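You operate a simulated robot arm through the tools that you are given. There is no shell and no other tool. Be economical: measure what you need, move in short steps, check, and stop when the job is done.

You are at the controls of a simulated robot arm. One attempt, no reset.

Task
Clamp the green top injector from the long yellow rack and turn the bar dial to 1200.
Fine: it goes into the steel holder; the letter dial goes to its letter and colour.

Only the result counts: the job must be done as asked and must still hold three seconds after the hand-in. Knocking over, shifting, dropping, spilling or breaking anything else fails it.

Robot
A 6-joint arm with a two-finger parallel gripper, fixed in place. Base frame: the origin is at the foot of the arm, x ahead of it, y to its left, z up. Lengths are in m, angles in degrees, forces in N, time in s.
With the tool pointing down near the work surface it reaches from about 0.24 to 0.66 m from the base axis. Its first joint turns from -66.0 to 66.0 degrees. Payload 2.9 kg.
Tool frame: the origin (TCP) lies between the finger pads and is the grasp point; the fingertips stand 0.03 m ahead of it; z points along the fingers, y is the line along which they close. The gripper opens to 0.11 m. The fingers are 0.02 m wide and 0.01 m thick; the gripper's body (0.048 by 0.112 m) begins 0.055 m behind the TCP.
Orientation is that of the tool frame in the base frame, as a unit quaternion [x, y, z, w]. With the fingers straight down and closing along the base's y, the tool's x points along the base's -x, its y along +y and its z along -z.

Tools
- The arm moves only by the tool drive_tool. Its argument "plan" is a list of rows, each an object of numbers (a shift or turn left out is 0, a gripper value left out holds the last): "tx", "ty", "tz": the shift along the tool's x, y, z in m; "ax", "ay", "az": the turn, a rotation vector about the tool's x, y, z in degrees; "grip": the gripper command, from -1 (shut) to 1 (fully open), values between in proportion. In form: [{"tx": .., "ty": .., "tz": .., "ax": .., "ay": .., "az": .., "grip": ..}, ...]. A call has 1 to 8 rows; each row is the pose to reach, as a shift and turn from the pose commanded when the call began, along the tool's axes at that moment. Rows are played at 5 a second. More than 0.05 m and 8.6 degrees between two rows, or a gripper value outside its range, and nothing of the call is played. A pose out of reach is approached as far as the arm can. The call stops where the force on the tool passes 40 N (or 10 N more than at its start, if that is more) or the arm is blocked; 0.2 s more then pass. The fingers move at their own pace (about 0.108 m/s each) and stop on an object; they squeeze with about 33 N. The grip force told is the motor's: it shows also when the fingers shut on nothing. Time passes only in rows, and 0.2 s behind the last, so rows that repeat a pose let the fingers close. It gives the time, the measured TCP pose, the force on the tool (base axes), the opening and the grip force at its end, in the units of the frame above (readings bear some noise).
- Cameras (640 x 400 px; columns grow to the right, rows downward): "scene" is fixed at [0.0876, 0.4472, 1.3824]; the picture's right is [-0.62, -0.78, 0.00], its down [-0.45, 0.36, -0.82] and it looks along [0.64, -0.51, -0.57] (base axes); focal length 214 px, centre (320, 200). "wrist" rides on the gripper at [-0.036, 0, -0.057] in the tool frame; the picture's right is [0.00, -1.00, 0.00], its down [0.97, 0.00, -0.24] and it looks along [0.24, 0.00, 0.97] (tool axes); focal length 218 px, centre (320, 200). There is no depth. A picture from a camera that has moved, and an enlarged one, comes with that camera's place and axes in the base frame and with its lens.
- grab_frame(camera): a new picture of that camera. The clock stands still meanwhile.
- inspect(camera, box): a new picture of the part [left, top, right, bottom] of that camera's present view, enlarged. The clock stands still meanwhile.
- finish_job(): hands the job in; it is judged then, once.

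Go step by step. Nothing tells you positions but the pictures and the camera data: compare them with the known pose of the tool, close in by small moves and look again before you grip or let go. The budget is 120 turns and 76 pictures, counting those below and the enlarged ones. Unless the task says otherwise, let go and move clear before handing in, and close with one line.

The tools are called after "Emit:" as name(argument=value, ...) on one line, values as JSON. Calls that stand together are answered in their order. drive_tool: Moves the arm, as the interface text tells. Its arguments: {"type":"object","properties":{"plan":{"type":"array"}},"required":["plan"]} The other tools are called the same way: grab_frame (camera) takes a picture; inspect (camera, box) takes an enlarged picture of a part of a camera's view; finish_job () hands the job in.

At the start:

```text
time: 0.0
tool_pos: [0.3882, -0.0168, 1.2891]
ee_rot: [0.001, 1.0, 0.001, 0.0]
ft_force: [0.0, 0.1, -0.3]
grip_width: 0.1102
gripper_force: 0.0
```

scene: 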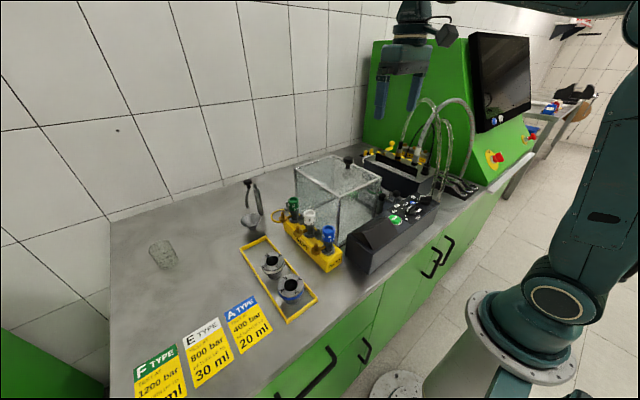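
wrist: 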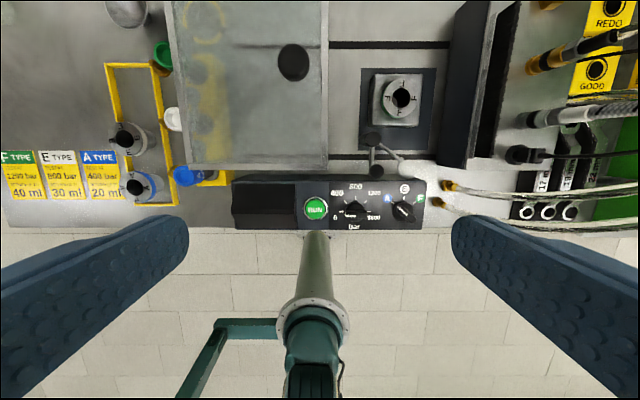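

I see the rack with green, white and blue injectors, a control box with two dials, and a steel holder on the bench. First I take closer looks.

Emit:
inspect(camera="wrist", box=[220, 160, 460, 240])

Emit:
inspect(camera="wrist", box=[340, 50, 460, 190])

Emit:
inspect(camera="scene", box=[230, 140, 470, 290])

Emit:
inspect(camera="wrist", box=[90, 20, 250, 220])

```text
2.67 times, centred on (340, 200) of wrist
camera zoom: at [0.4228, -0.0175, 1.3451], right [0.0, -1.0, 0.0], down [-0.97, 0.0, 0.24], along [-0.24, 0.0, -0.97], focal length 582 px, centre (267, 200)
```

zoom: 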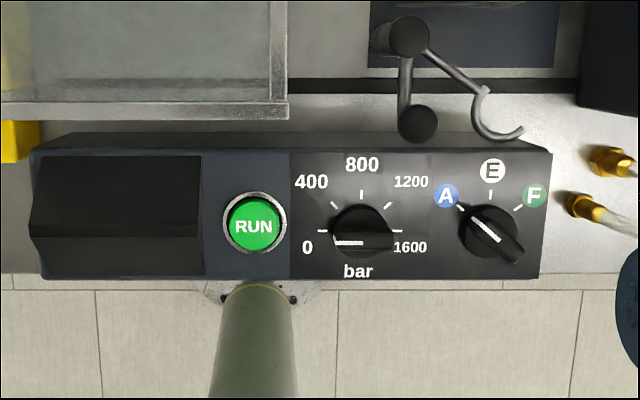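

```text
2.86 times, centred on (400, 120) of wrist
camera zoom: at [0.4228, -0.0175, 1.3451], right [0.0, -1.0, 0.0], down [-0.97, 0.0, 0.24], along [-0.24, 0.0, -0.97], focal length 624 px, centre (91, 429)
```

zoom: 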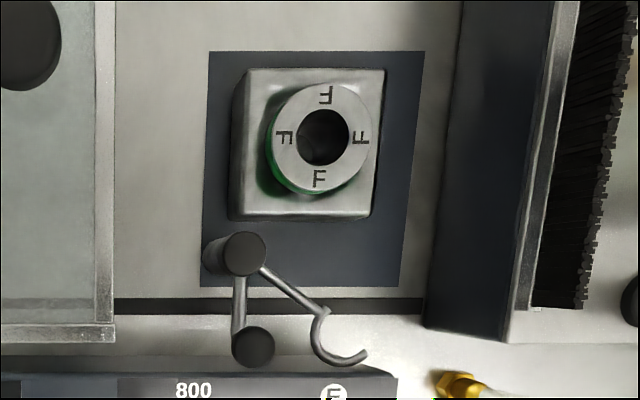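

```text
2.67 times, centred on (350, 215) of scene
camera zoom: at [0.0876, 0.4472, 1.3824], right [-0.62, -0.78, 0.0], down [-0.45, 0.36, -0.82], along [0.64, -0.51, -0.57], focal length 572 px, centre (240, 160)
```

zoom: 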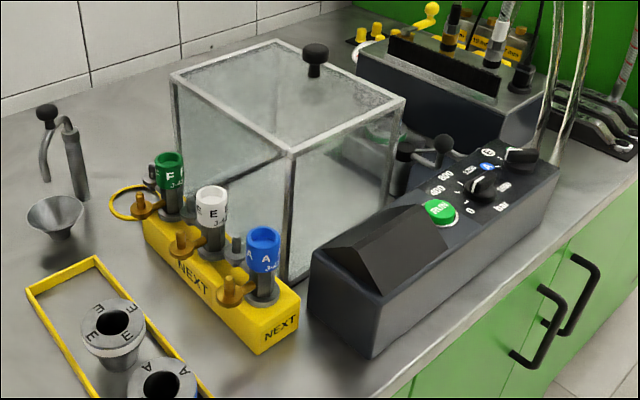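

```text
2.00 times, centred on (170, 120) of wrist
camera zoom: at [0.4228, -0.0175, 1.3451], right [0.0, -1.0, 0.0], down [-0.97, 0.0, 0.24], along [-0.24, 0.0, -0.97], focal length 436 px, centre (620, 360)
```

zoom: 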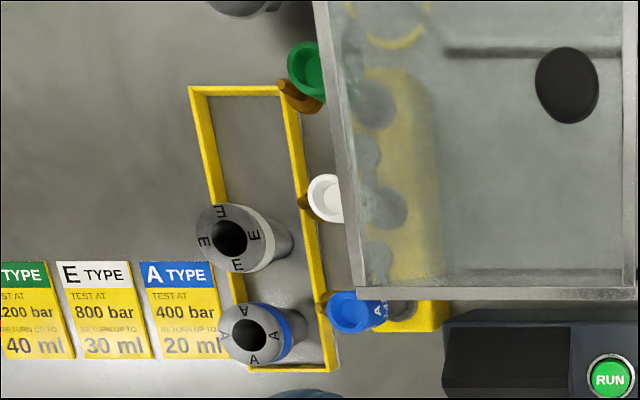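

Triangulating both views puts the bench top near z≈0.907, which differs from the stated 0.672, so I will trust the pictures. The dial is near (0.316,-0.077,0.995) and the green cap near (0.538,0.188,1.024). I move above the panel for a closer look.

Emit:
drive_tool(plan=[{"tx": 0.02, "ty": -0.02, "tz": 0.03}, {"tx": 0.03, "ty": -0.05, "tz": 0.06}, {"tx": 0.04, "ty": -0.08, "tz": 0.09}, {"tx": 0.04, "ty": -0.09, "tz": 0.12}])

Emit:
grab_frame(camera="wrist")

Emit:
grab_frame(camera="scene")

```text
time: 1.0
tool_pos: [0.3492, -0.1066, 1.1654]
ee_rot: [-0.001, 1.0, -0.001, 0.001]
ft_force: [-1.2, -0.2, -0.3]
grip_width: 0.1102
gripper_force: 0.2
```

```text
69 pictures are left
camera wrist: at [0.3841, -0.1064, 1.2229], right [0.0, -1.0, 0.0], down [-0.97, 0.0, 0.24], along [-0.24, 0.0, -0.97], focal length 218 px, centre (320, 200)
```

wrist: 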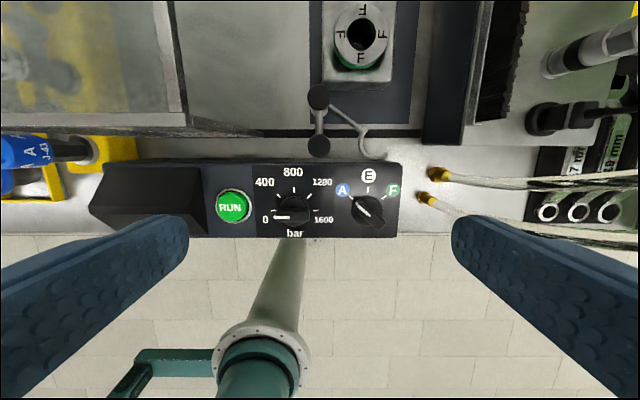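

```text
68 pictures are left
```

scene: 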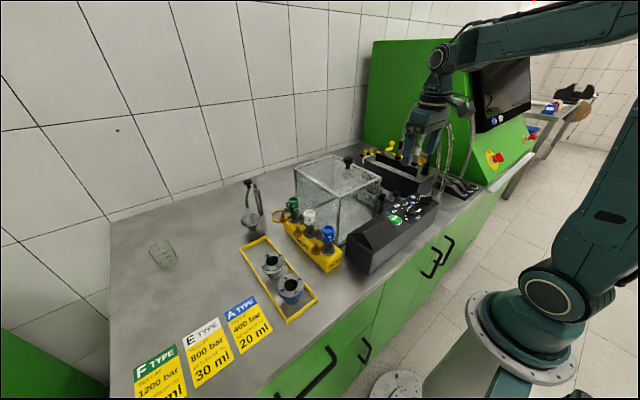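

Emit:
inspect(camera="wrist", box=[200, 150, 420, 245])

Emit:
inspect(camera="wrist", box=[280, 0, 440, 165])

Emit:
inspect(camera="scene", box=[360, 170, 460, 240])

```text
2.91 times, centred on (310, 198) of wrist
camera zoom: at [0.3841, -0.1064, 1.2229], right [0.0, -1.0, 0.0], down [-0.97, 0.0, 0.24], along [-0.24, 0.0, -0.97], focal length 635 px, centre (349, 207)
```

zoom: 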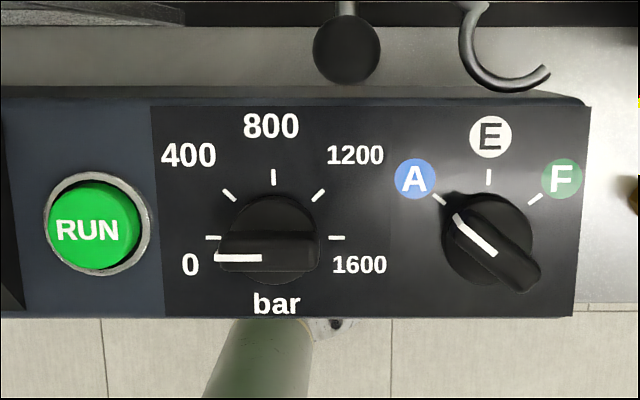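

```text
2.42 times, centred on (360, 82) of wrist
camera zoom: at [0.3841, -0.1064, 1.2229], right [0.0, -1.0, 0.0], down [-0.97, 0.0, 0.24], along [-0.24, 0.0, -0.97], focal length 529 px, centre (223, 485)
```

zoom: 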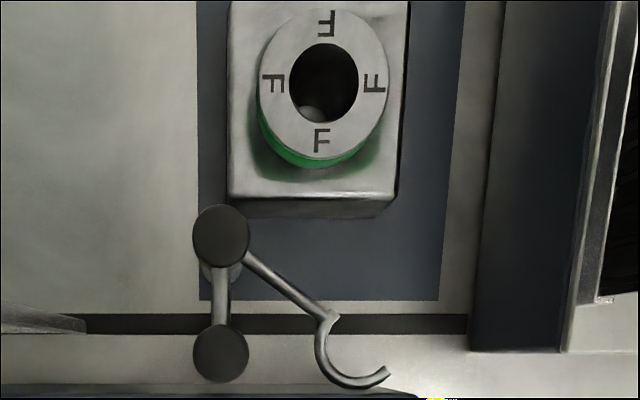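

```text
5.71 times, centred on (410, 205) of scene
camera zoom: at [0.0876, 0.4472, 1.3824], right [-0.62, -0.78, 0.0], down [-0.45, 0.36, -0.82], along [0.64, -0.51, -0.57], focal length 1226 px, centre (-194, 171)
```

zoom: 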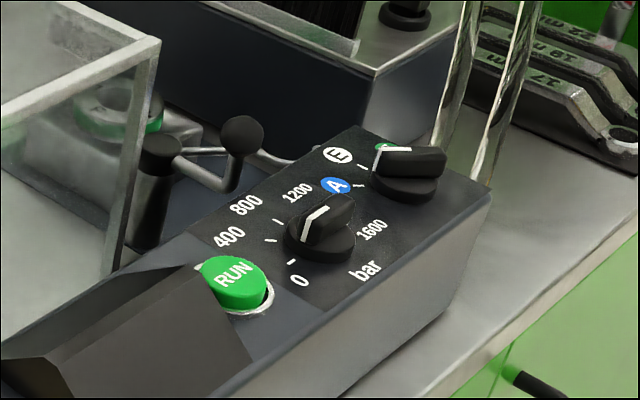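

The panel top is nearly level at z≈0.99. The bar dial is centred near (0.314,-0.078) and the letter dial near (0.315,-0.160). I turn the tool by -90° and narrow the fingers above the bar dial.

Emit:
drive_tool(plan=[{"tx": 0.005, "ty": 0.004, "az": -8.5, "grip": -0.2}, {"tx": 0.01, "ty": 0.008, "az": -17}, {"tx": 0.015, "ty": 0.012, "az": -25.5}, {"tx": 0.02, "ty": 0.016, "az": -34}, {"tx": 0.025, "ty": 0.02, "az": -42.5}, {"tx": 0.03, "ty": 0.024, "az": -51}, {"tx": 0.035, "ty": 0.0286, "tz": 0.01, "az": -59.5}, {"tx": 0.035, "ty": 0.0286, "tz": 0.02, "az": -68}])

Emit:
drive_tool(plan=[{"az": -8, "tz": 0.02}, {"az": -16, "tz": 0.04}, {"az": -22, "tz": 0.05}, {"az": -22, "tz": 0.05}])

Emit:
grab_frame(camera="wrist")

```text
time: 2.8
tool_pos: [0.3123, -0.0786, 1.1475]
ee_rot: [-0.559, 0.829, 0.0, 0.001]
ft_force: [0.7, -0.2, 0.0]
grip_width: 0.0437
gripper_force: 0.1
```

```text
time: 3.8
tool_pos: [0.3123, -0.0783, 1.0983]
ee_rot: [0.708, -0.707, 0.0, 0.0]
ft_force: [0.2, 0.1, -0.1]
grip_width: 0.044
gripper_force: 0.0
```

```text
64 pictures are left
camera wrist: at [0.3118, -0.0432, 1.1546], right [1.0, 0.0, 0.0], down [0.0, -0.97, 0.24], along [0.0, -0.24, -0.97], focal length 218 px, centre (320, 200)
```

wrist: 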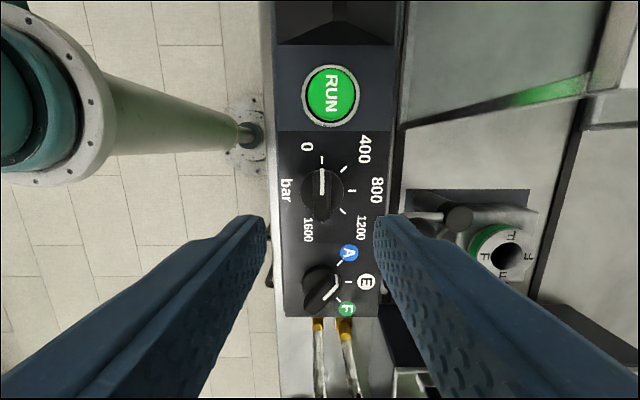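

Emit:
inspect(camera="wrist", box=[270, 130, 390, 320])

```text
2.11 times, centred on (330, 225) of wrist
camera zoom: at [0.3118, -0.0432, 1.1546], right [1.0, 0.0, 0.0], down [0.0, -0.97, 0.24], along [0.0, -0.24, -0.97], focal length 460 px, centre (299, 147)
```

zoom: 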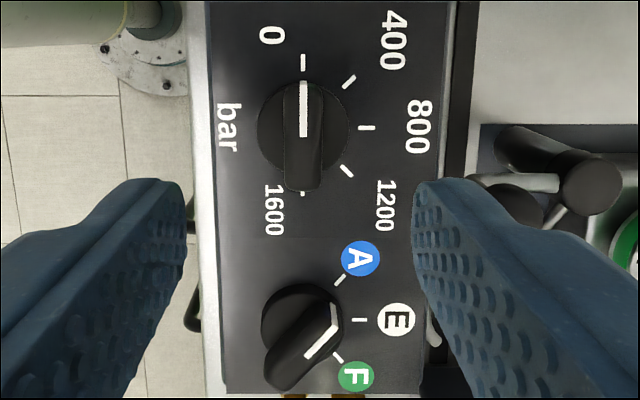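

The fingers are in line with the bar dial's ridge. I go down in small steps and look from the side.

Emit:
drive_tool(plan=[{"ty": -0.001, "tz": 0.03}, {"ty": -0.001, "tz": 0.055}, {"ty": -0.001, "tz": 0.06}])

Emit:
inspect(camera="scene", box=[360, 170, 460, 240])

Emit:
inspect(camera="wrist", box=[240, 130, 400, 330])

```text
time: 4.6
tool_pos: [0.314, -0.0786, 1.0375]
ee_rot: [-0.707, 0.707, 0.0, 0.0]
ft_force: [0.4, -0.2, -0.2]
grip_width: 0.0439
gripper_force: 0.0
```

```text
5.71 times, centred on (410, 205) of scene
camera zoom: at [0.0876, 0.4472, 1.3824], right [-0.62, -0.78, 0.0], down [-0.45, 0.36, -0.82], along [0.64, -0.51, -0.57], focal length 1226 px, centre (-194, 171)
```

zoom: 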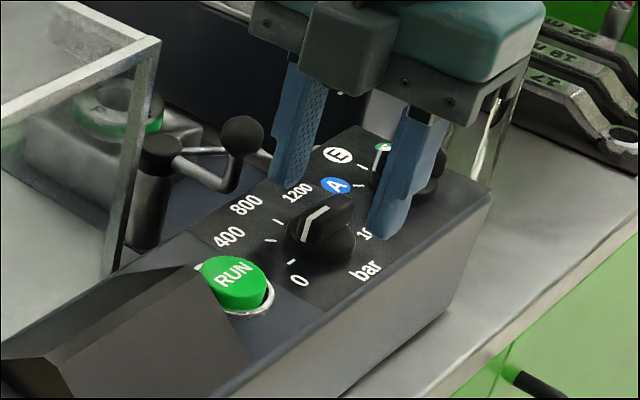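

```text
2.00 times, centred on (320, 230) of wrist
camera zoom: at [0.3131, -0.0434, 1.095], right [1.0, 0.0, 0.0], down [0.0, -0.97, 0.24], along [0.0, -0.24, -0.97], focal length 436 px, centre (320, 140)
```

zoom: 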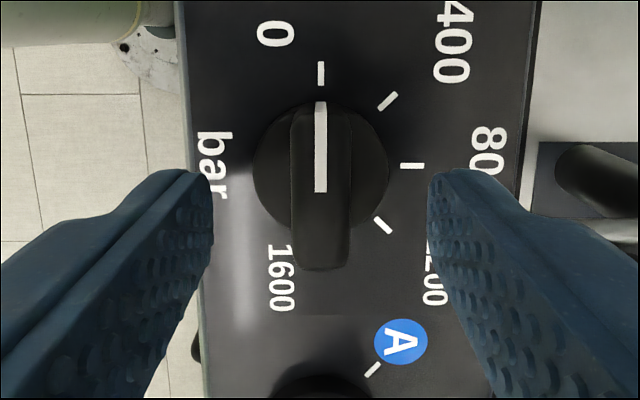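

The fingertips are just above the ridge top, which is at z≈1.003. I lower by about 12 mm and close.

Emit:
drive_tool(plan=[{"tz": 0.006}, {"tz": 0.012}, {"tz": 0.012}])

Emit:
inspect(camera="scene", box=[360, 170, 460, 240])

```text
time: 5.4
tool_pos: [0.3149, -0.0796, 1.0251]
ee_rot: [-0.707, 0.707, 0.0, 0.001]
ft_force: [0.4, 0.8, 1.0]
grip_width: 0.0439
gripper_force: 0.1
```

```text
5.71 times, centred on (410, 205) of scene
camera zoom: at [0.0876, 0.4472, 1.3824], right [-0.62, -0.78, 0.0], down [-0.45, 0.36, -0.82], along [0.64, -0.51, -0.57], focal length 1226 px, centre (-194, 171)
```

zoom: 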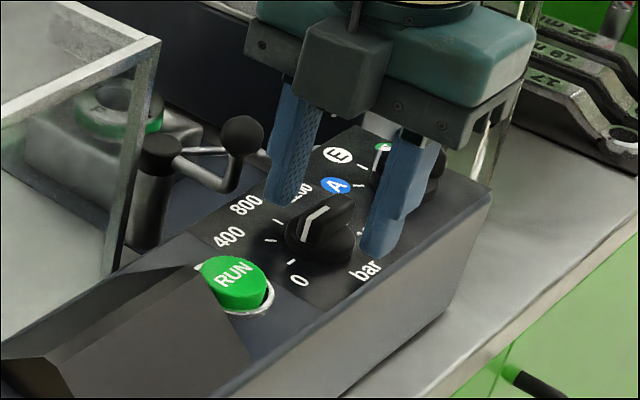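

Emit:
drive_tool(plan=[{"grip": -1}, {"grip": -1}, {"grip": -1}])

Emit:
inspect(camera="scene", box=[360, 170, 460, 240])

```text
time: 6.2
tool_pos: [0.3142, -0.0791, 1.0255]
ee_rot: [0.707, -0.707, 0.001, -0.002]
ft_force: [3.7, -0.2, -5.8]
grip_width: 0.0129
gripper_force: 45.3
```

```text
5.71 times, centred on (410, 205) of scene
camera zoom: at [0.0877, 0.4472, 1.3824], right [-0.62, -0.78, 0.0], down [-0.45, 0.36, -0.82], along [0.64, -0.51, -0.57], focal length 1226 px, centre (-194, 171)
```

zoom: 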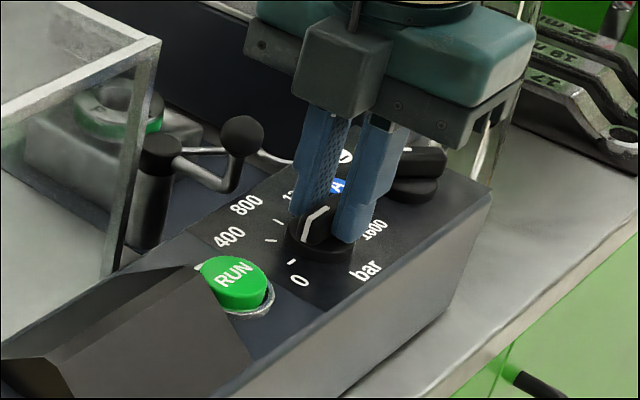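

The ridge is gripped. I turn it clockwise in stages.

Emit:
drive_tool(plan=[{"az": 8}, {"az": 16}, {"az": 24}, {"az": 32}, {"az": 40}, {"az": 48}, {"az": 56}, {"az": 64}])

Emit:
inspect(camera="scene", box=[360, 170, 460, 240])

```text
time: 8.0
tool_pos: [0.3117, -0.0787, 1.0257]
ee_rot: [-0.224, 0.975, 0.001, -0.001]
ft_force: [-20.3, 6.6, 24.9]
grip_width: 0.0127
gripper_force: 45.1
```

```text
5.71 times, centred on (410, 205) of scene
camera zoom: at [0.0867, 0.4475, 1.3823], right [-0.62, -0.78, 0.0], down [-0.45, 0.36, -0.82], along [0.64, -0.51, -0.57], focal length 1226 px, centre (-194, 171)
```

zoom: 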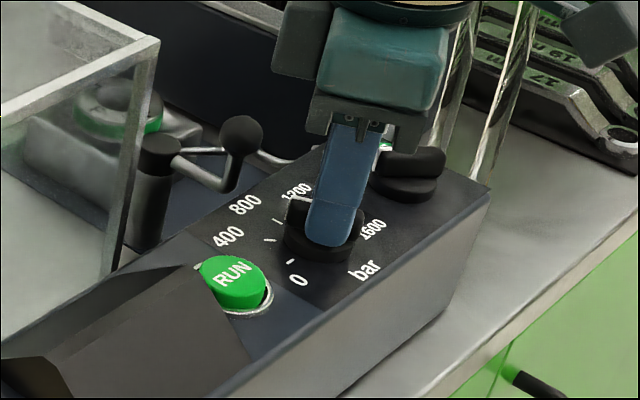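

Side force has built up from a small offset. I open the fingers to relieve it and check the alignment.

Emit:
drive_tool(plan=[{"grip": -0.5}, {"grip": -0.5}, {"grip": -0.5}])

Emit:
inspect(camera="wrist", box=[220, 100, 420, 300])

```text
time: 8.8
tool_pos: [0.3135, -0.0796, 1.0255]
ee_rot: [-0.225, 0.974, 0.0, 0.0]
ft_force: [-0.8, 0.6, 1.0]
grip_width: 0.0278
gripper_force: 0.1
```

```text
2.00 times, centred on (320, 200) of wrist
camera zoom: at [0.3455, -0.0633, 1.0827], right [0.44, -0.9, 0.0], down [-0.87, -0.42, 0.24], along [-0.22, -0.1, -0.97], focal length 436 px, centre (320, 200)
```

zoom: 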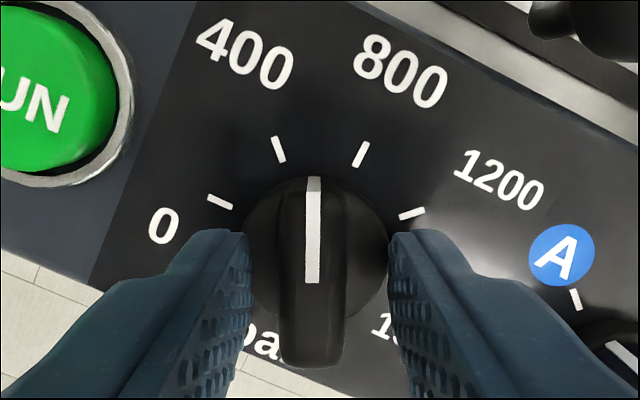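

Emit:
drive_tool(plan=[{"tx": -0.001, "ty": 0.0016}, {"tx": -0.001, "ty": 0.0016}, {"tx": -0.001, "ty": 0.0016, "grip": -1}, {"tx": -0.001, "ty": 0.0016, "grip": -1}, {"tx": -0.001, "ty": 0.0016, "grip": -1}])

Emit:
drive_tool(plan=[{"az": 8}, {"az": 16}, {"az": 24}, {"az": 32}, {"az": 40}, {"az": 48}])

```text
time: 10.0
tool_pos: [0.3149, -0.0772, 1.0266]
ee_rot: [-0.224, 0.975, 0.0, 0.0]
ft_force: [2.6, -2.3, -3.1]
grip_width: 0.0129
gripper_force: 44.6
```

```text
time: 11.4
tool_pos: [0.3143, -0.0772, 1.0264]
ee_rot: [0.194, 0.981, -0.001, 0.0]
ft_force: [0.8, -11.1, -13.0]
grip_width: 0.0128
gripper_force: 45.4
```

Emit:
drive_tool(plan=[{"az": 8}, {"az": 16}, {"az": 22.6}, {"az": 22.6}])

Emit:
drive_tool(plan=[{"grip": -0.4}, {"grip": -0.4}, {"grip": -0.4}, {"tz": -0.03}, {"tz": -0.06}])

Emit:
inspect(camera="wrist", box=[220, 100, 420, 300])

```text
time: 12.4
tool_pos: [0.3141, -0.0769, 1.0256]
ee_rot: [0.382, 0.924, 0.0, 0.0]
ft_force: [2.2, -20.1, -1.3]
grip_width: 0.0128
gripper_force: 45.1
```

```text
time: 13.6
tool_pos: [0.3118, -0.0763, 1.0861]
ee_rot: [0.379, 0.925, -0.001, 0.0]
ft_force: [0.0, 0.2, -1.0]
grip_width: 0.0331
gripper_force: 0.0
```

```text
2.00 times, centred on (320, 200) of wrist
camera zoom: at [0.3376, -0.1012, 1.143], right [-0.7, -0.71, 0.0], down [-0.69, 0.68, 0.24], along [-0.17, 0.17, -0.97], focal length 436 px, centre (320, 200)
```

zoom: 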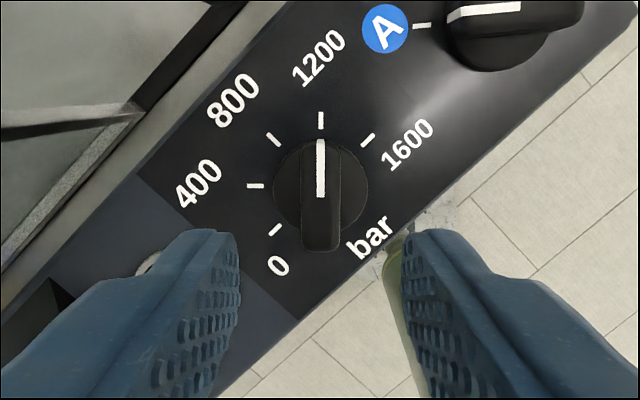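

The bar dial reads 1200. Next I go over the letter dial with the tool at -45°.

Emit:
drive_tool(plan=[{"tx": -0.01, "ty": -0.01, "az": -8.5}, {"tx": -0.02, "ty": -0.02, "az": -17}, {"tx": -0.03, "ty": -0.03, "az": -25.5}, {"tx": -0.04, "ty": -0.04, "az": -34}, {"tx": -0.05, "ty": -0.05, "az": -42.5}, {"tx": -0.06, "ty": -0.0566, "az": -51}, {"tx": -0.06, "ty": -0.0566, "az": -59.5}, {"tx": -0.06, "ty": -0.0566, "az": -68}])

Emit:
drive_tool(plan=[{"az": -8}, {"az": -16}, {"az": -22}, {"az": -22}])

Emit:
inspect(camera="wrist", box=[220, 100, 420, 300])

```text
time: 15.4
tool_pos: [0.3168, -0.1603, 1.087]
ee_rot: [-0.203, 0.979, 0.0, 0.001]
ft_force: [-0.8, -1.3, 0.4]
grip_width: 0.033
gripper_force: 0.0
```

```text
time: 16.4
tool_pos: [0.3165, -0.1589, 1.0871]
ee_rot: [-0.386, 0.923, 0.0, -0.001]
ft_force: [0.9, -0.5, 0.0]
grip_width: 0.0329
gripper_force: 0.1
```

```text
2.00 times, centred on (320, 200) of wrist
camera zoom: at [0.3412, -0.1337, 1.143], right [0.71, -0.7, 0.0], down [-0.68, -0.69, 0.24], along [-0.17, -0.17, -0.97], focal length 436 px, centre (320, 200)
```

zoom: 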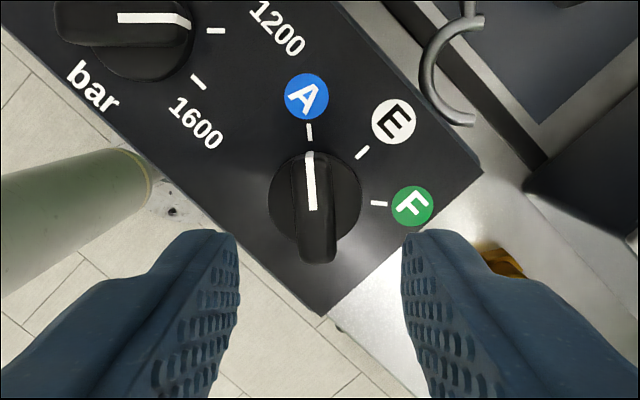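

Emit:
drive_tool(plan=[{"tx": 0.004, "ty": 0.003, "tz": 0.02}, {"tx": 0.004, "ty": 0.003, "tz": 0.045}, {"tx": 0.004, "ty": 0.003, "tz": 0.047}])

Emit:
inspect(camera="wrist", box=[220, 100, 420, 300])

Emit:
inspect(camera="scene", box=[380, 160, 480, 230])

```text
time: 17.2
tool_pos: [0.3113, -0.1593, 1.0375]
ee_rot: [-0.386, 0.922, 0.0, 0.0]
ft_force: [0.7, -0.3, -0.3]
grip_width: 0.0329
gripper_force: 0.0
```

```text
2.00 times, centred on (320, 200) of wrist
camera zoom: at [0.336, -0.1349, 1.0943], right [0.71, -0.7, 0.0], down [-0.68, -0.69, 0.24], along [-0.17, -0.17, -0.97], focal length 436 px, centre (320, 200)
```

zoom: 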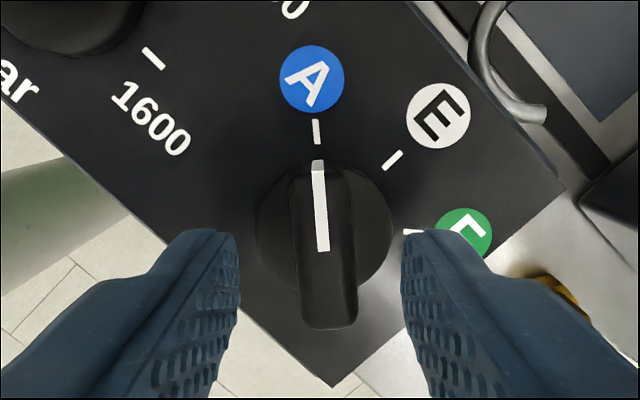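

```text
5.71 times, centred on (430, 195) of scene
camera zoom: at [0.0876, 0.4472, 1.3824], right [-0.62, -0.78, 0.0], down [-0.45, 0.36, -0.82], along [0.64, -0.51, -0.57], focal length 1226 px, centre (-309, 229)
```

zoom: 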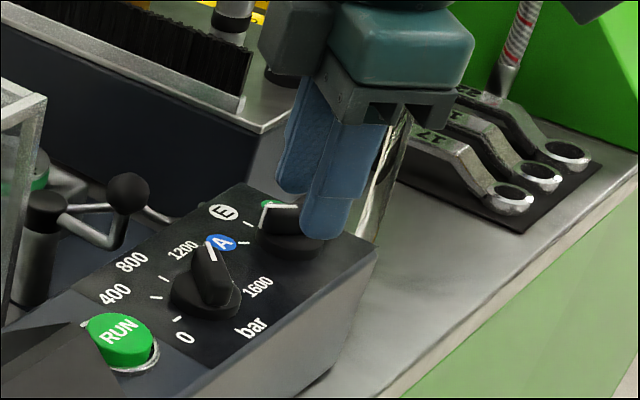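

Emit:
drive_tool(plan=[{"tx": -0.0015, "az": -5}, {"tx": -0.0015, "az": -5, "tz": 0.006}, {"tx": -0.0015, "az": -5, "tz": 0.0115}, {"tx": -0.0015, "az": -5, "tz": 0.0115}])

Emit:
inspect(camera="wrist", box=[220, 100, 420, 300])

```text
time: 18.2
tool_pos: [0.3124, -0.1581, 1.0267]
ee_rot: [-0.425, 0.905, 0.0, 0.0]
ft_force: [-0.7, 0.8, 0.7]
grip_width: 0.0331
gripper_force: 0.1
```

```text
2.00 times, centred on (320, 200) of wrist
camera zoom: at [0.3348, -0.1307, 1.0837], right [0.77, -0.64, 0.0], down [-0.62, -0.75, 0.24], along [-0.15, -0.18, -0.97], focal length 436 px, centre (320, 200)
```

zoom: 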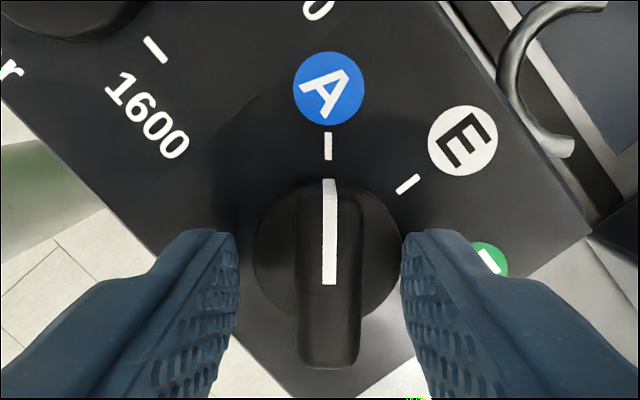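

Emit:
drive_tool(plan=[{"ty": -0.0016}, {"ty": -0.0016, "grip": -1}, {"ty": -0.0016, "grip": -1}, {"ty": -0.0016, "grip": -1}])

Emit:
drive_tool(plan=[{"az": 8.4}, {"az": 16.8}, {"az": 25.2}, {"az": 33.6}, {"az": 42}, {"az": 50.3}])

```text
time: 19.2
tool_pos: [0.314, -0.1578, 1.0263]
ee_rot: [-0.425, 0.905, 0.0, 0.0]
ft_force: [2.1, -1.8, -1.7]
grip_width: 0.0129
gripper_force: 45.2
```

```text
time: 20.6
tool_pos: [0.3149, -0.1598, 1.0259]
ee_rot: [0.001, 1.0, 0.001, 0.0]
ft_force: [6.5, 10.0, -17.1]
grip_width: 0.0128
gripper_force: 45.2
```

Emit:
drive_tool(plan=[{"az": 8.4}, {"az": 16.8}, {"az": 25.2}, {"az": 33.6}, {"az": 42}, {"az": 50.5}, {"az": 50.5}])

Emit:
drive_tool(plan=[{"grip": -0.4}, {"grip": -0.4}, {"grip": -0.4}, {"tz": -0.03}, {"tz": -0.06}])

Emit:
inspect(camera="wrist", box=[220, 100, 420, 300])

```text
time: 22.2
tool_pos: [0.314, -0.1592, 1.0267]
ee_rot: [0.426, 0.905, 0.0, -0.001]
ft_force: [5.7, 9.2, -20.9]
grip_width: 0.0131
gripper_force: 44.7
```

```text
time: 23.4
tool_pos: [0.315, -0.1593, 1.0885]
ee_rot: [0.426, 0.905, 0.001, 0.0]
ft_force: [0.0, 0.0, -0.2]
grip_width: 0.0332
gripper_force: 0.0
```

```text
2.00 times, centred on (320, 200) of wrist
camera zoom: at [0.3369, -0.1886, 1.1439], right [-0.77, -0.64, 0.0], down [-0.62, 0.75, 0.24], along [-0.15, 0.19, -0.97], focal length 436 px, centre (320, 200)
```

zoom: 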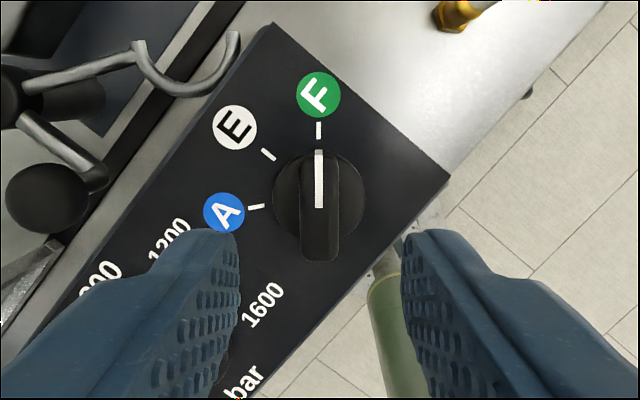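

Both dials are set: 1200 bar and F green. Now I rise and look at the steel holder and clamp from above.

Emit:
drive_tool(plan=[{"tz": -0.05, "az": -8}, {"tz": -0.1, "az": -16}, {"tz": -0.13, "ty": 0.03, "tx": -0.02, "az": -24}, {"tz": -0.13, "ty": 0.06, "tx": -0.03, "az": -32}, {"tz": -0.13, "ty": 0.09, "tx": -0.05, "az": -40}, {"tz": -0.13, "ty": 0.12, "tx": -0.065, "az": -48}, {"tz": -0.13, "ty": 0.131, "tx": -0.07, "az": -50.4}])

Emit:
grab_frame(camera="wrist")

Emit:
inspect(camera="wrist", box=[250, 50, 450, 250])

```text
time: 25.0
tool_pos: [0.4598, -0.1308, 1.2188]
ee_rot: [-0.001, 1.0, 0.0, 0.001]
ft_force: [0.0, 0.7, -0.5]
grip_width: 0.0329
gripper_force: 0.1
```

```text
50 pictures are left
camera wrist: at [0.4949, -0.1303, 1.2762], right [0.0, -1.0, 0.0], down [-0.97, 0.0, 0.24], along [-0.24, 0.0, -0.97], focal length 218 px, centre (320, 200)
```

wrist: 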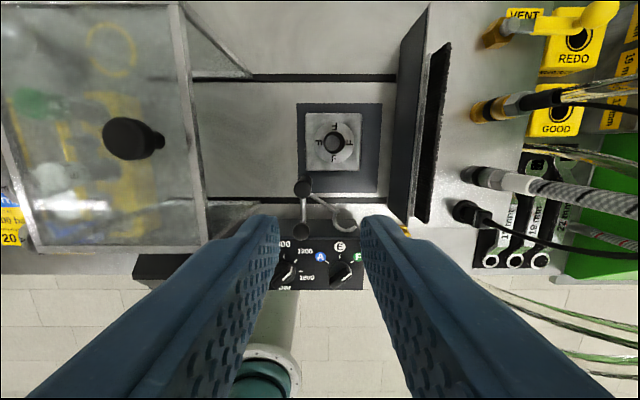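

```text
2.00 times, centred on (350, 150) of wrist
camera zoom: at [0.4949, -0.1303, 1.2762], right [0.0, -1.0, 0.0], down [-0.97, 0.0, 0.24], along [-0.24, 0.0, -0.97], focal length 436 px, centre (260, 300)
```

zoom: 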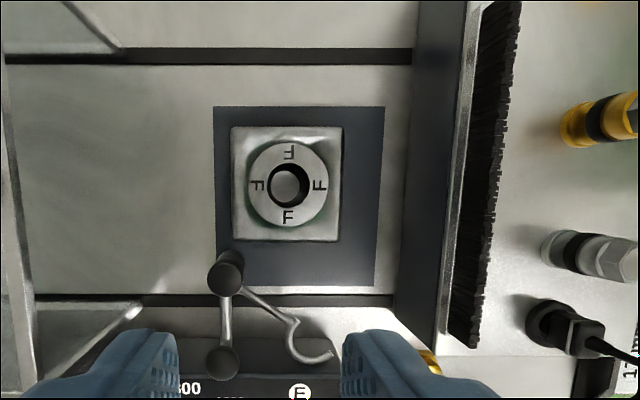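

The holder's hole is near (0.500,-0.151) with its top at z≈0.955. A swing clamp pivots at about (0.437,-0.106), with its hook parked aside. Now I look at the injectors.

Emit:
drive_tool(plan=[{"ty": 0.04}, {"ty": 0.08}, {"ty": 0.12}, {"ty": 0.16}, {"ty": 0.2}, {"ty": 0.24, "tx": -0.01}, {"ty": 0.28, "tx": -0.02}, {"ty": 0.32, "tx": -0.03, "grip": 0.2}])

Emit:
grab_frame(camera="wrist")

Emit:
inspect(camera="scene", box=[260, 180, 360, 280])

```text
time: 26.8
tool_pos: [0.492, 0.1909, 1.2168]
ee_rot: [0.001, 1.0, 0.0, 0.0]
ft_force: [-0.9, 0.0, -0.4]
grip_width: 0.066
gripper_force: 0.1
```

```text
48 pictures are left
camera wrist: at [0.5275, 0.1903, 1.2743], right [0.0, -1.0, 0.0], down [-0.97, 0.0, 0.24], along [-0.24, 0.0, -0.97], focal length 218 px, centre (320, 200)
```

wrist: 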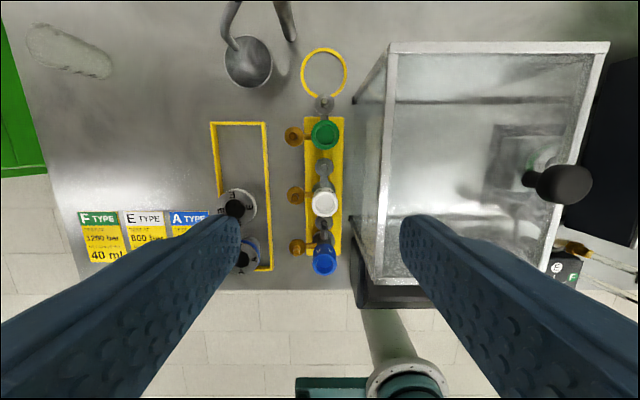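

```text
4.00 times, centred on (310, 230) of scene
camera zoom: at [0.0876, 0.4472, 1.3823], right [-0.62, -0.78, 0.0], down [-0.45, 0.36, -0.82], along [0.64, -0.51, -0.57], focal length 858 px, centre (360, 80)
```

zoom: 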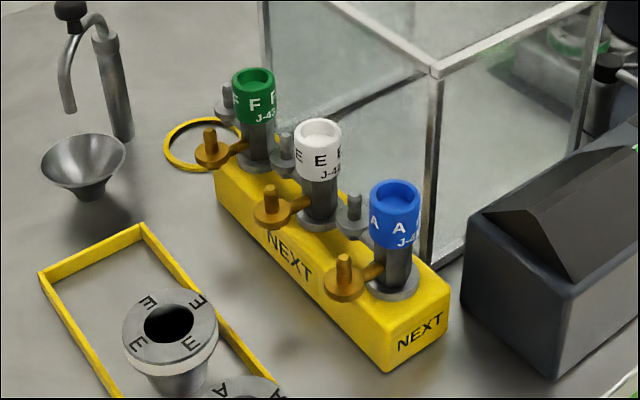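

Emit:
inspect(camera="wrist", box=[260, 80, 400, 290])

Emit:
inspect(camera="scene", box=[270, 185, 330, 235])

```text
1.90 times, centred on (330, 185) of wrist
camera zoom: at [0.5275, 0.1903, 1.2743], right [0.0, -1.0, 0.0], down [-0.97, 0.0, 0.24], along [-0.24, 0.0, -0.97], focal length 416 px, centre (301, 229)
```

zoom: 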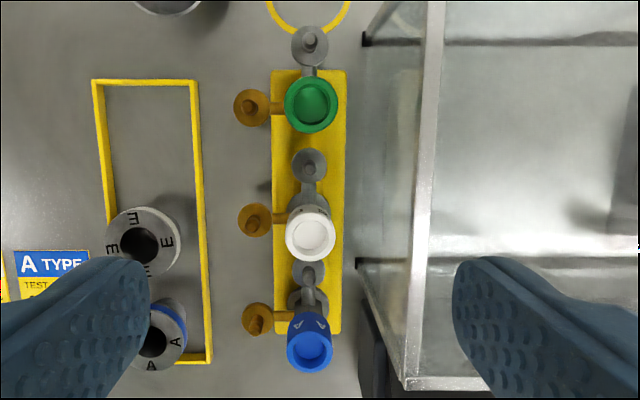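

```text
8.00 times, centred on (300, 210) of scene
camera zoom: at [0.0876, 0.4472, 1.3823], right [-0.62, -0.78, 0.0], down [-0.45, 0.36, -0.82], along [0.64, -0.51, -0.57], focal length 1716 px, centre (480, 120)
```

zoom: 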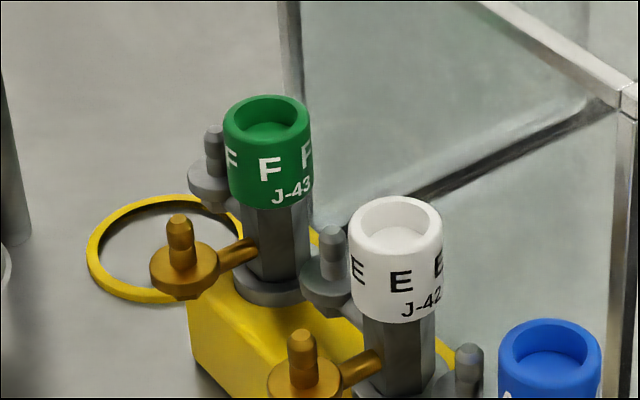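

The green cap is centred near (0.540,0.1855) with its top at z≈1.024 and bottom at ≈0.986. Because of the hood I will grip it with the fingers closing along x, so I turn the tool -90° above it.

Emit:
drive_tool(plan=[{"tx": -0.01, "az": -8.5}, {"tx": -0.02, "az": -17}, {"tx": -0.03, "az": -25.5}, {"tx": -0.04, "az": -34}, {"tx": -0.048, "ty": -0.0054, "az": -42.5}, {"tx": -0.048, "ty": -0.0054, "az": -51}, {"tx": -0.048, "ty": -0.0054, "az": -59.5}, {"tx": -0.048, "ty": -0.0054, "az": -68}])

Emit:
drive_tool(plan=[{"az": -8, "tz": 0.03}, {"az": -16, "tz": 0.06}, {"az": -22, "tz": 0.1}, {"az": -22, "tz": 0.11}])

Emit:
grab_frame(camera="wrist")

```text
time: 28.6
tool_pos: [0.5381, 0.1837, 1.2173]
ee_rot: [-0.56, 0.828, -0.001, 0.0]
ft_force: [0.9, -0.2, 0.1]
grip_width: 0.0662
gripper_force: 0.0
```

```text
time: 29.6
tool_pos: [0.5372, 0.1832, 1.1087]
ee_rot: [-0.707, 0.707, -0.001, 0.001]
ft_force: [0.5, -0.3, 0.6]
grip_width: 0.0662
gripper_force: 0.0
```

```text
44 pictures are left
camera wrist: at [0.5353, 0.2189, 1.1648], right [1.0, 0.0, 0.0], down [0.0, -0.97, 0.24], along [0.0, -0.24, -0.97], focal length 218 px, centre (320, 200)
```

wrist: 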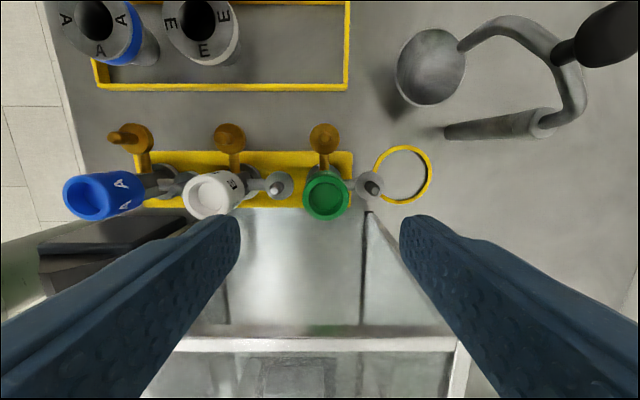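

Emit:
drive_tool(plan=[{"tx": -0.0027, "ty": -0.0015, "tz": 0.03}, {"tx": -0.0027, "ty": -0.0015, "tz": 0.055}, {"tx": -0.0027, "ty": -0.0015, "tz": 0.058, "grip": 0.0}])

Emit:
inspect(camera="scene", box=[270, 175, 330, 235])

Emit:
grab_frame(camera="wrist")

```text
time: 30.4
tool_pos: [0.5381, 0.1861, 1.0493]
ee_rot: [-0.707, 0.707, 0.0, 0.001]
ft_force: [0.2, 0.5, 0.9]
grip_width: 0.0551
gripper_force: 0.2
```

```text
6.67 times, centred on (300, 205) of scene
camera zoom: at [0.0876, 0.4472, 1.3824], right [-0.62, -0.78, 0.0], down [-0.45, 0.36, -0.82], along [0.64, -0.51, -0.57], focal length 1430 px, centre (453, 167)
```

zoom: 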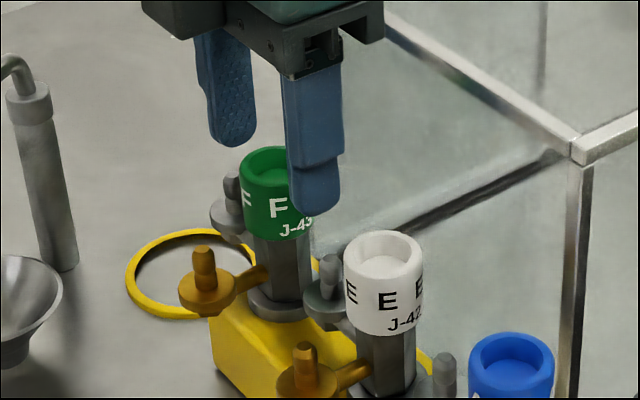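

```text
42 pictures are left
camera wrist: at [0.5382, 0.222, 1.1063], right [1.0, 0.0, 0.0], down [0.0, -0.97, 0.24], along [0.0, -0.24, -0.97], focal length 218 px, centre (320, 200)
```

wrist: 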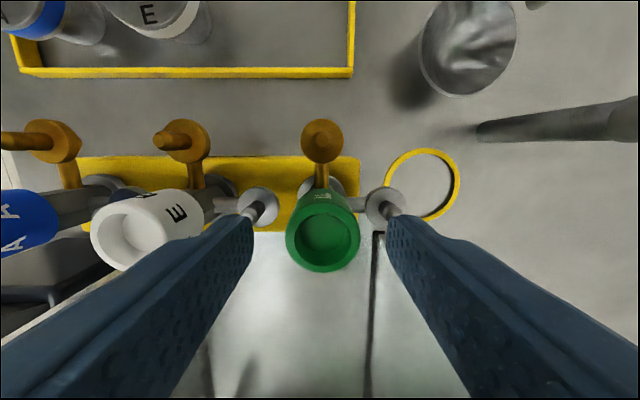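

Emit:
drive_tool(plan=[{"tx": 0.0005, "ty": -0.0015, "tz": 0.01, "grip": -0.15}, {"tx": 0.0005, "ty": -0.0015, "tz": 0.019, "grip": -0.15}, {"tx": 0.0005, "ty": -0.0015, "tz": 0.019, "grip": -0.15}])

Emit:
inspect(camera="scene", box=[270, 175, 330, 235])

```text
time: 31.2
tool_pos: [0.5409, 0.1866, 1.0307]
ee_rot: [-0.707, 0.707, 0.0, -0.001]
ft_force: [0.3, 0.4, 0.0]
grip_width: 0.0469
gripper_force: 0.1
```

```text
6.67 times, centred on (300, 205) of scene
camera zoom: at [0.0876, 0.4472, 1.3824], right [-0.62, -0.78, 0.0], down [-0.45, 0.36, -0.82], along [0.64, -0.51, -0.57], focal length 1430 px, centre (453, 167)
```

zoom: 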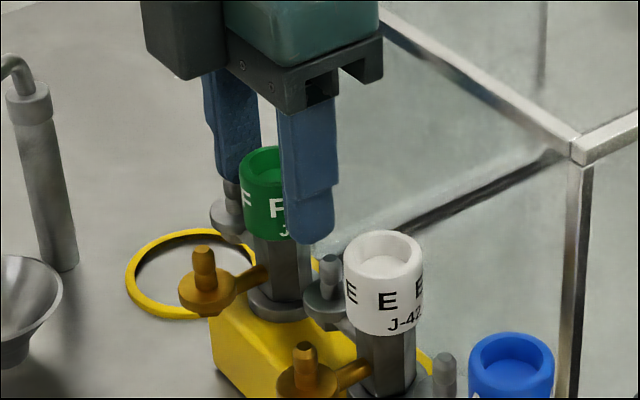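

Emit:
drive_tool(plan=[{"grip": -1}, {"grip": -1}, {"grip": -1}, {"grip": -1}])

Emit:
drive_tool(plan=[{"tz": -0.01}, {"tz": -0.03}, {"tz": -0.05}, {"tz": -0.08}])

Emit:
grab_frame(camera="scene")

Emit:
grab_frame(camera="wrist")

```text
time: 32.2
tool_pos: [0.5413, 0.1865, 1.0306]
ee_rot: [0.707, -0.707, 0.001, 0.0]
ft_force: [-0.7, 0.5, 0.0]
grip_width: 0.032
gripper_force: 32.8
```

```text
time: 33.2
tool_pos: [0.5396, 0.1875, 1.1116]
ee_rot: [0.707, -0.707, -0.001, 0.0]
ft_force: [0.1, 0.2, -3.3]
grip_width: 0.0317
gripper_force: 33.2
```

```text
40 pictures are left
```

scene: 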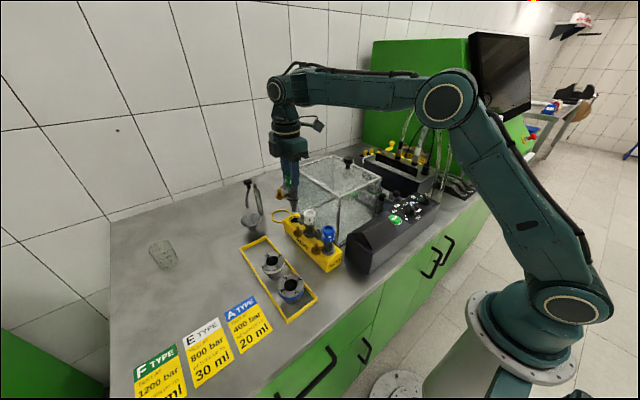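

```text
39 pictures are left
camera wrist: at [0.5392, 0.2225, 1.1687], right [1.0, 0.0, 0.0], down [0.0, -0.97, 0.24], along [0.0, -0.24, -0.97], focal length 218 px, centre (320, 200)
```

wrist: 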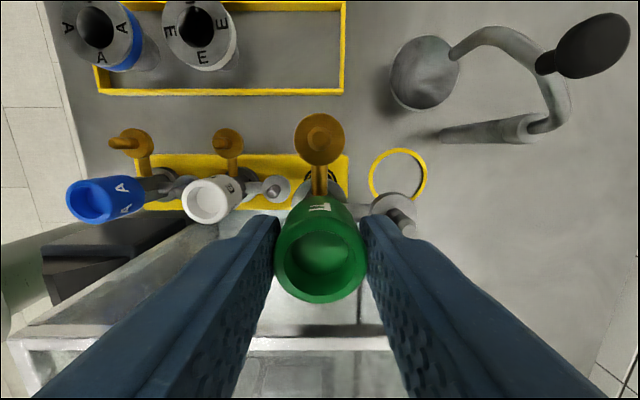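

Injector is held and free of the rack. I lift it higher before crossing over the hood.

Emit:
drive_tool(plan=[{"tz": -0.04}, {"tz": -0.08}, {"tz": -0.12}, {"tz": -0.16}, {"tz": -0.19}, {"tz": -0.19}])

Emit:
inspect(camera="scene", box=[250, 60, 410, 240])

```text
time: 34.6
tool_pos: [0.5117, 0.1769, 1.2679]
ee_rot: [0.708, -0.707, 0.001, -0.001]
ft_force: [-0.2, -0.4, -3.0]
grip_width: 0.0316
gripper_force: 33.0
out of reach, approached as far as the arm can: row 4, 5, 6
```

```text
2.22 times, centred on (330, 150) of scene
camera zoom: at [0.0876, 0.4472, 1.3823], right [-0.62, -0.78, 0.0], down [-0.45, 0.36, -0.82], along [0.64, -0.51, -0.57], focal length 477 px, centre (298, 311)
```

zoom: 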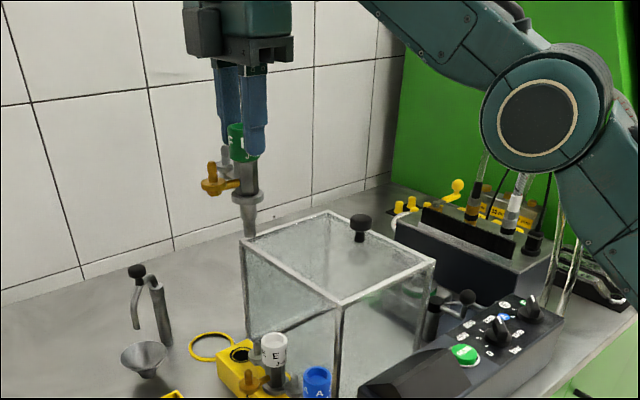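

The held injector's bottom is at about z 1.13, too close to the hood's knob, so I pull back toward the base before going around.

Emit:
drive_tool(plan=[{"ty": 0.03}, {"ty": 0.06}, {"ty": 0.09}, {"ty": 0.12}, {"ty": 0.14}, {"ty": 0.14}])

```text
time: 36.0
tool_pos: [0.3729, 0.1768, 1.2682]
ee_rot: [-0.707, 0.708, 0.001, -0.001]
ft_force: [-0.2, 0.3, -2.7]
grip_width: 0.0317
gripper_force: 33.2
```

Emit:
drive_tool(plan=[{"tx": 0.04}, {"tx": 0.08}, {"tx": 0.12}, {"tx": 0.16}, {"tx": 0.2}, {"tx": 0.24}, {"tx": 0.28}, {"tx": 0.328}])

Emit:
drive_tool(plan=[{"ty": -0.03}, {"ty": -0.06}, {"ty": -0.09}, {"ty": -0.127}, {"ty": -0.127}])

Emit:
grab_frame(camera="wrist")

Emit:
grab_frame(camera="scene")

```text
time: 37.8
tool_pos: [0.3732, -0.1535, 1.2693]
ee_rot: [0.707, -0.707, 0.0, -0.001]
ft_force: [-0.1, -0.3, -2.4]
grip_width: 0.0315
gripper_force: 33.4
```

```text
time: 39.0
tool_pos: [0.5011, -0.1507, 1.2684]
ee_rot: [0.708, -0.707, 0.001, 0.0]
ft_force: [0.2, -0.1, -3.4]
grip_width: 0.0316
gripper_force: 32.8
```

```text
37 pictures are left
camera wrist: at [0.5011, -0.1149, 1.3245], right [1.0, 0.0, 0.0], down [0.0, -0.97, 0.24], along [0.0, -0.24, -0.97], focal length 218 px, centre (320, 200)
```

wrist: 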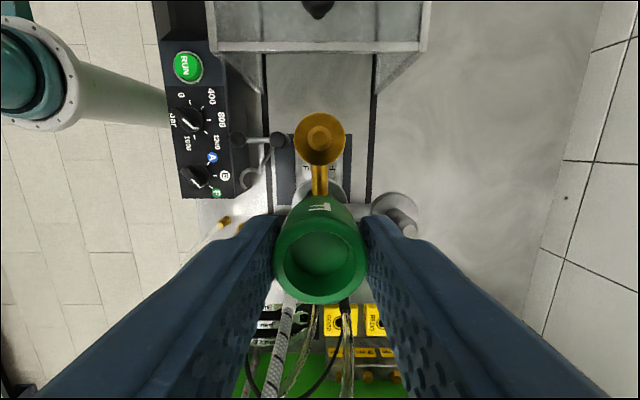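

```text
36 pictures are left
```

scene: 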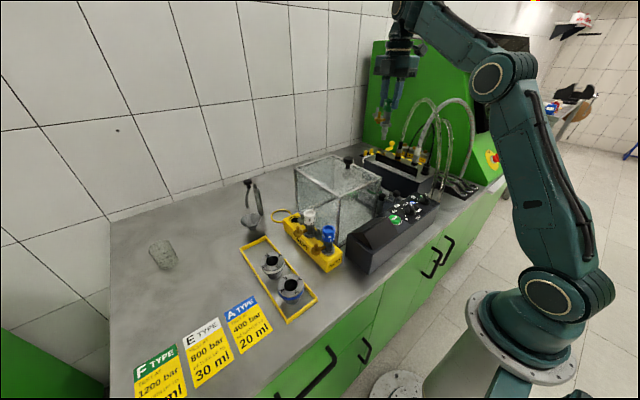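

The tool is above the holder and the dials are still right. I go down part way and check alignment.

Emit:
drive_tool(plan=[{"tz": 0.04, "tx": 0.0005, "ty": 0.0005}, {"tz": 0.08, "tx": 0.0005, "ty": 0.0005}, {"tz": 0.12, "tx": 0.0005, "ty": 0.0005}, {"tz": 0.14, "tx": 0.0005, "ty": 0.0005}])

Emit:
grab_frame(camera="wrist")

Emit:
inspect(camera="scene", box=[340, 110, 440, 230])

```text
time: 40.0
tool_pos: [0.5006, -0.151, 1.1288]
ee_rot: [-0.707, 0.707, -0.001, 0.0]
ft_force: [0.0, 0.4, -4.1]
grip_width: 0.0316
gripper_force: 32.9
```

```text
35 pictures are left
camera wrist: at [0.5008, -0.1153, 1.1857], right [1.0, 0.0, 0.0], down [0.0, -0.97, 0.24], along [0.0, -0.24, -0.97], focal length 218 px, centre (320, 200)
```

wrist: 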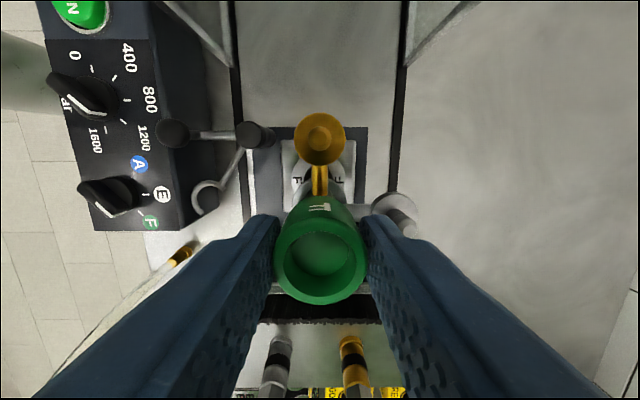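

```text
3.33 times, centred on (390, 170) of scene
camera zoom: at [0.0876, 0.4472, 1.3824], right [-0.62, -0.78, 0.0], down [-0.45, 0.36, -0.82], along [0.64, -0.51, -0.57], focal length 715 px, centre (87, 300)
```

zoom: 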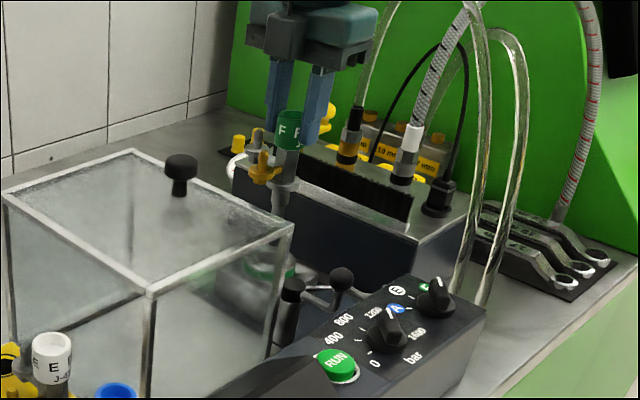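

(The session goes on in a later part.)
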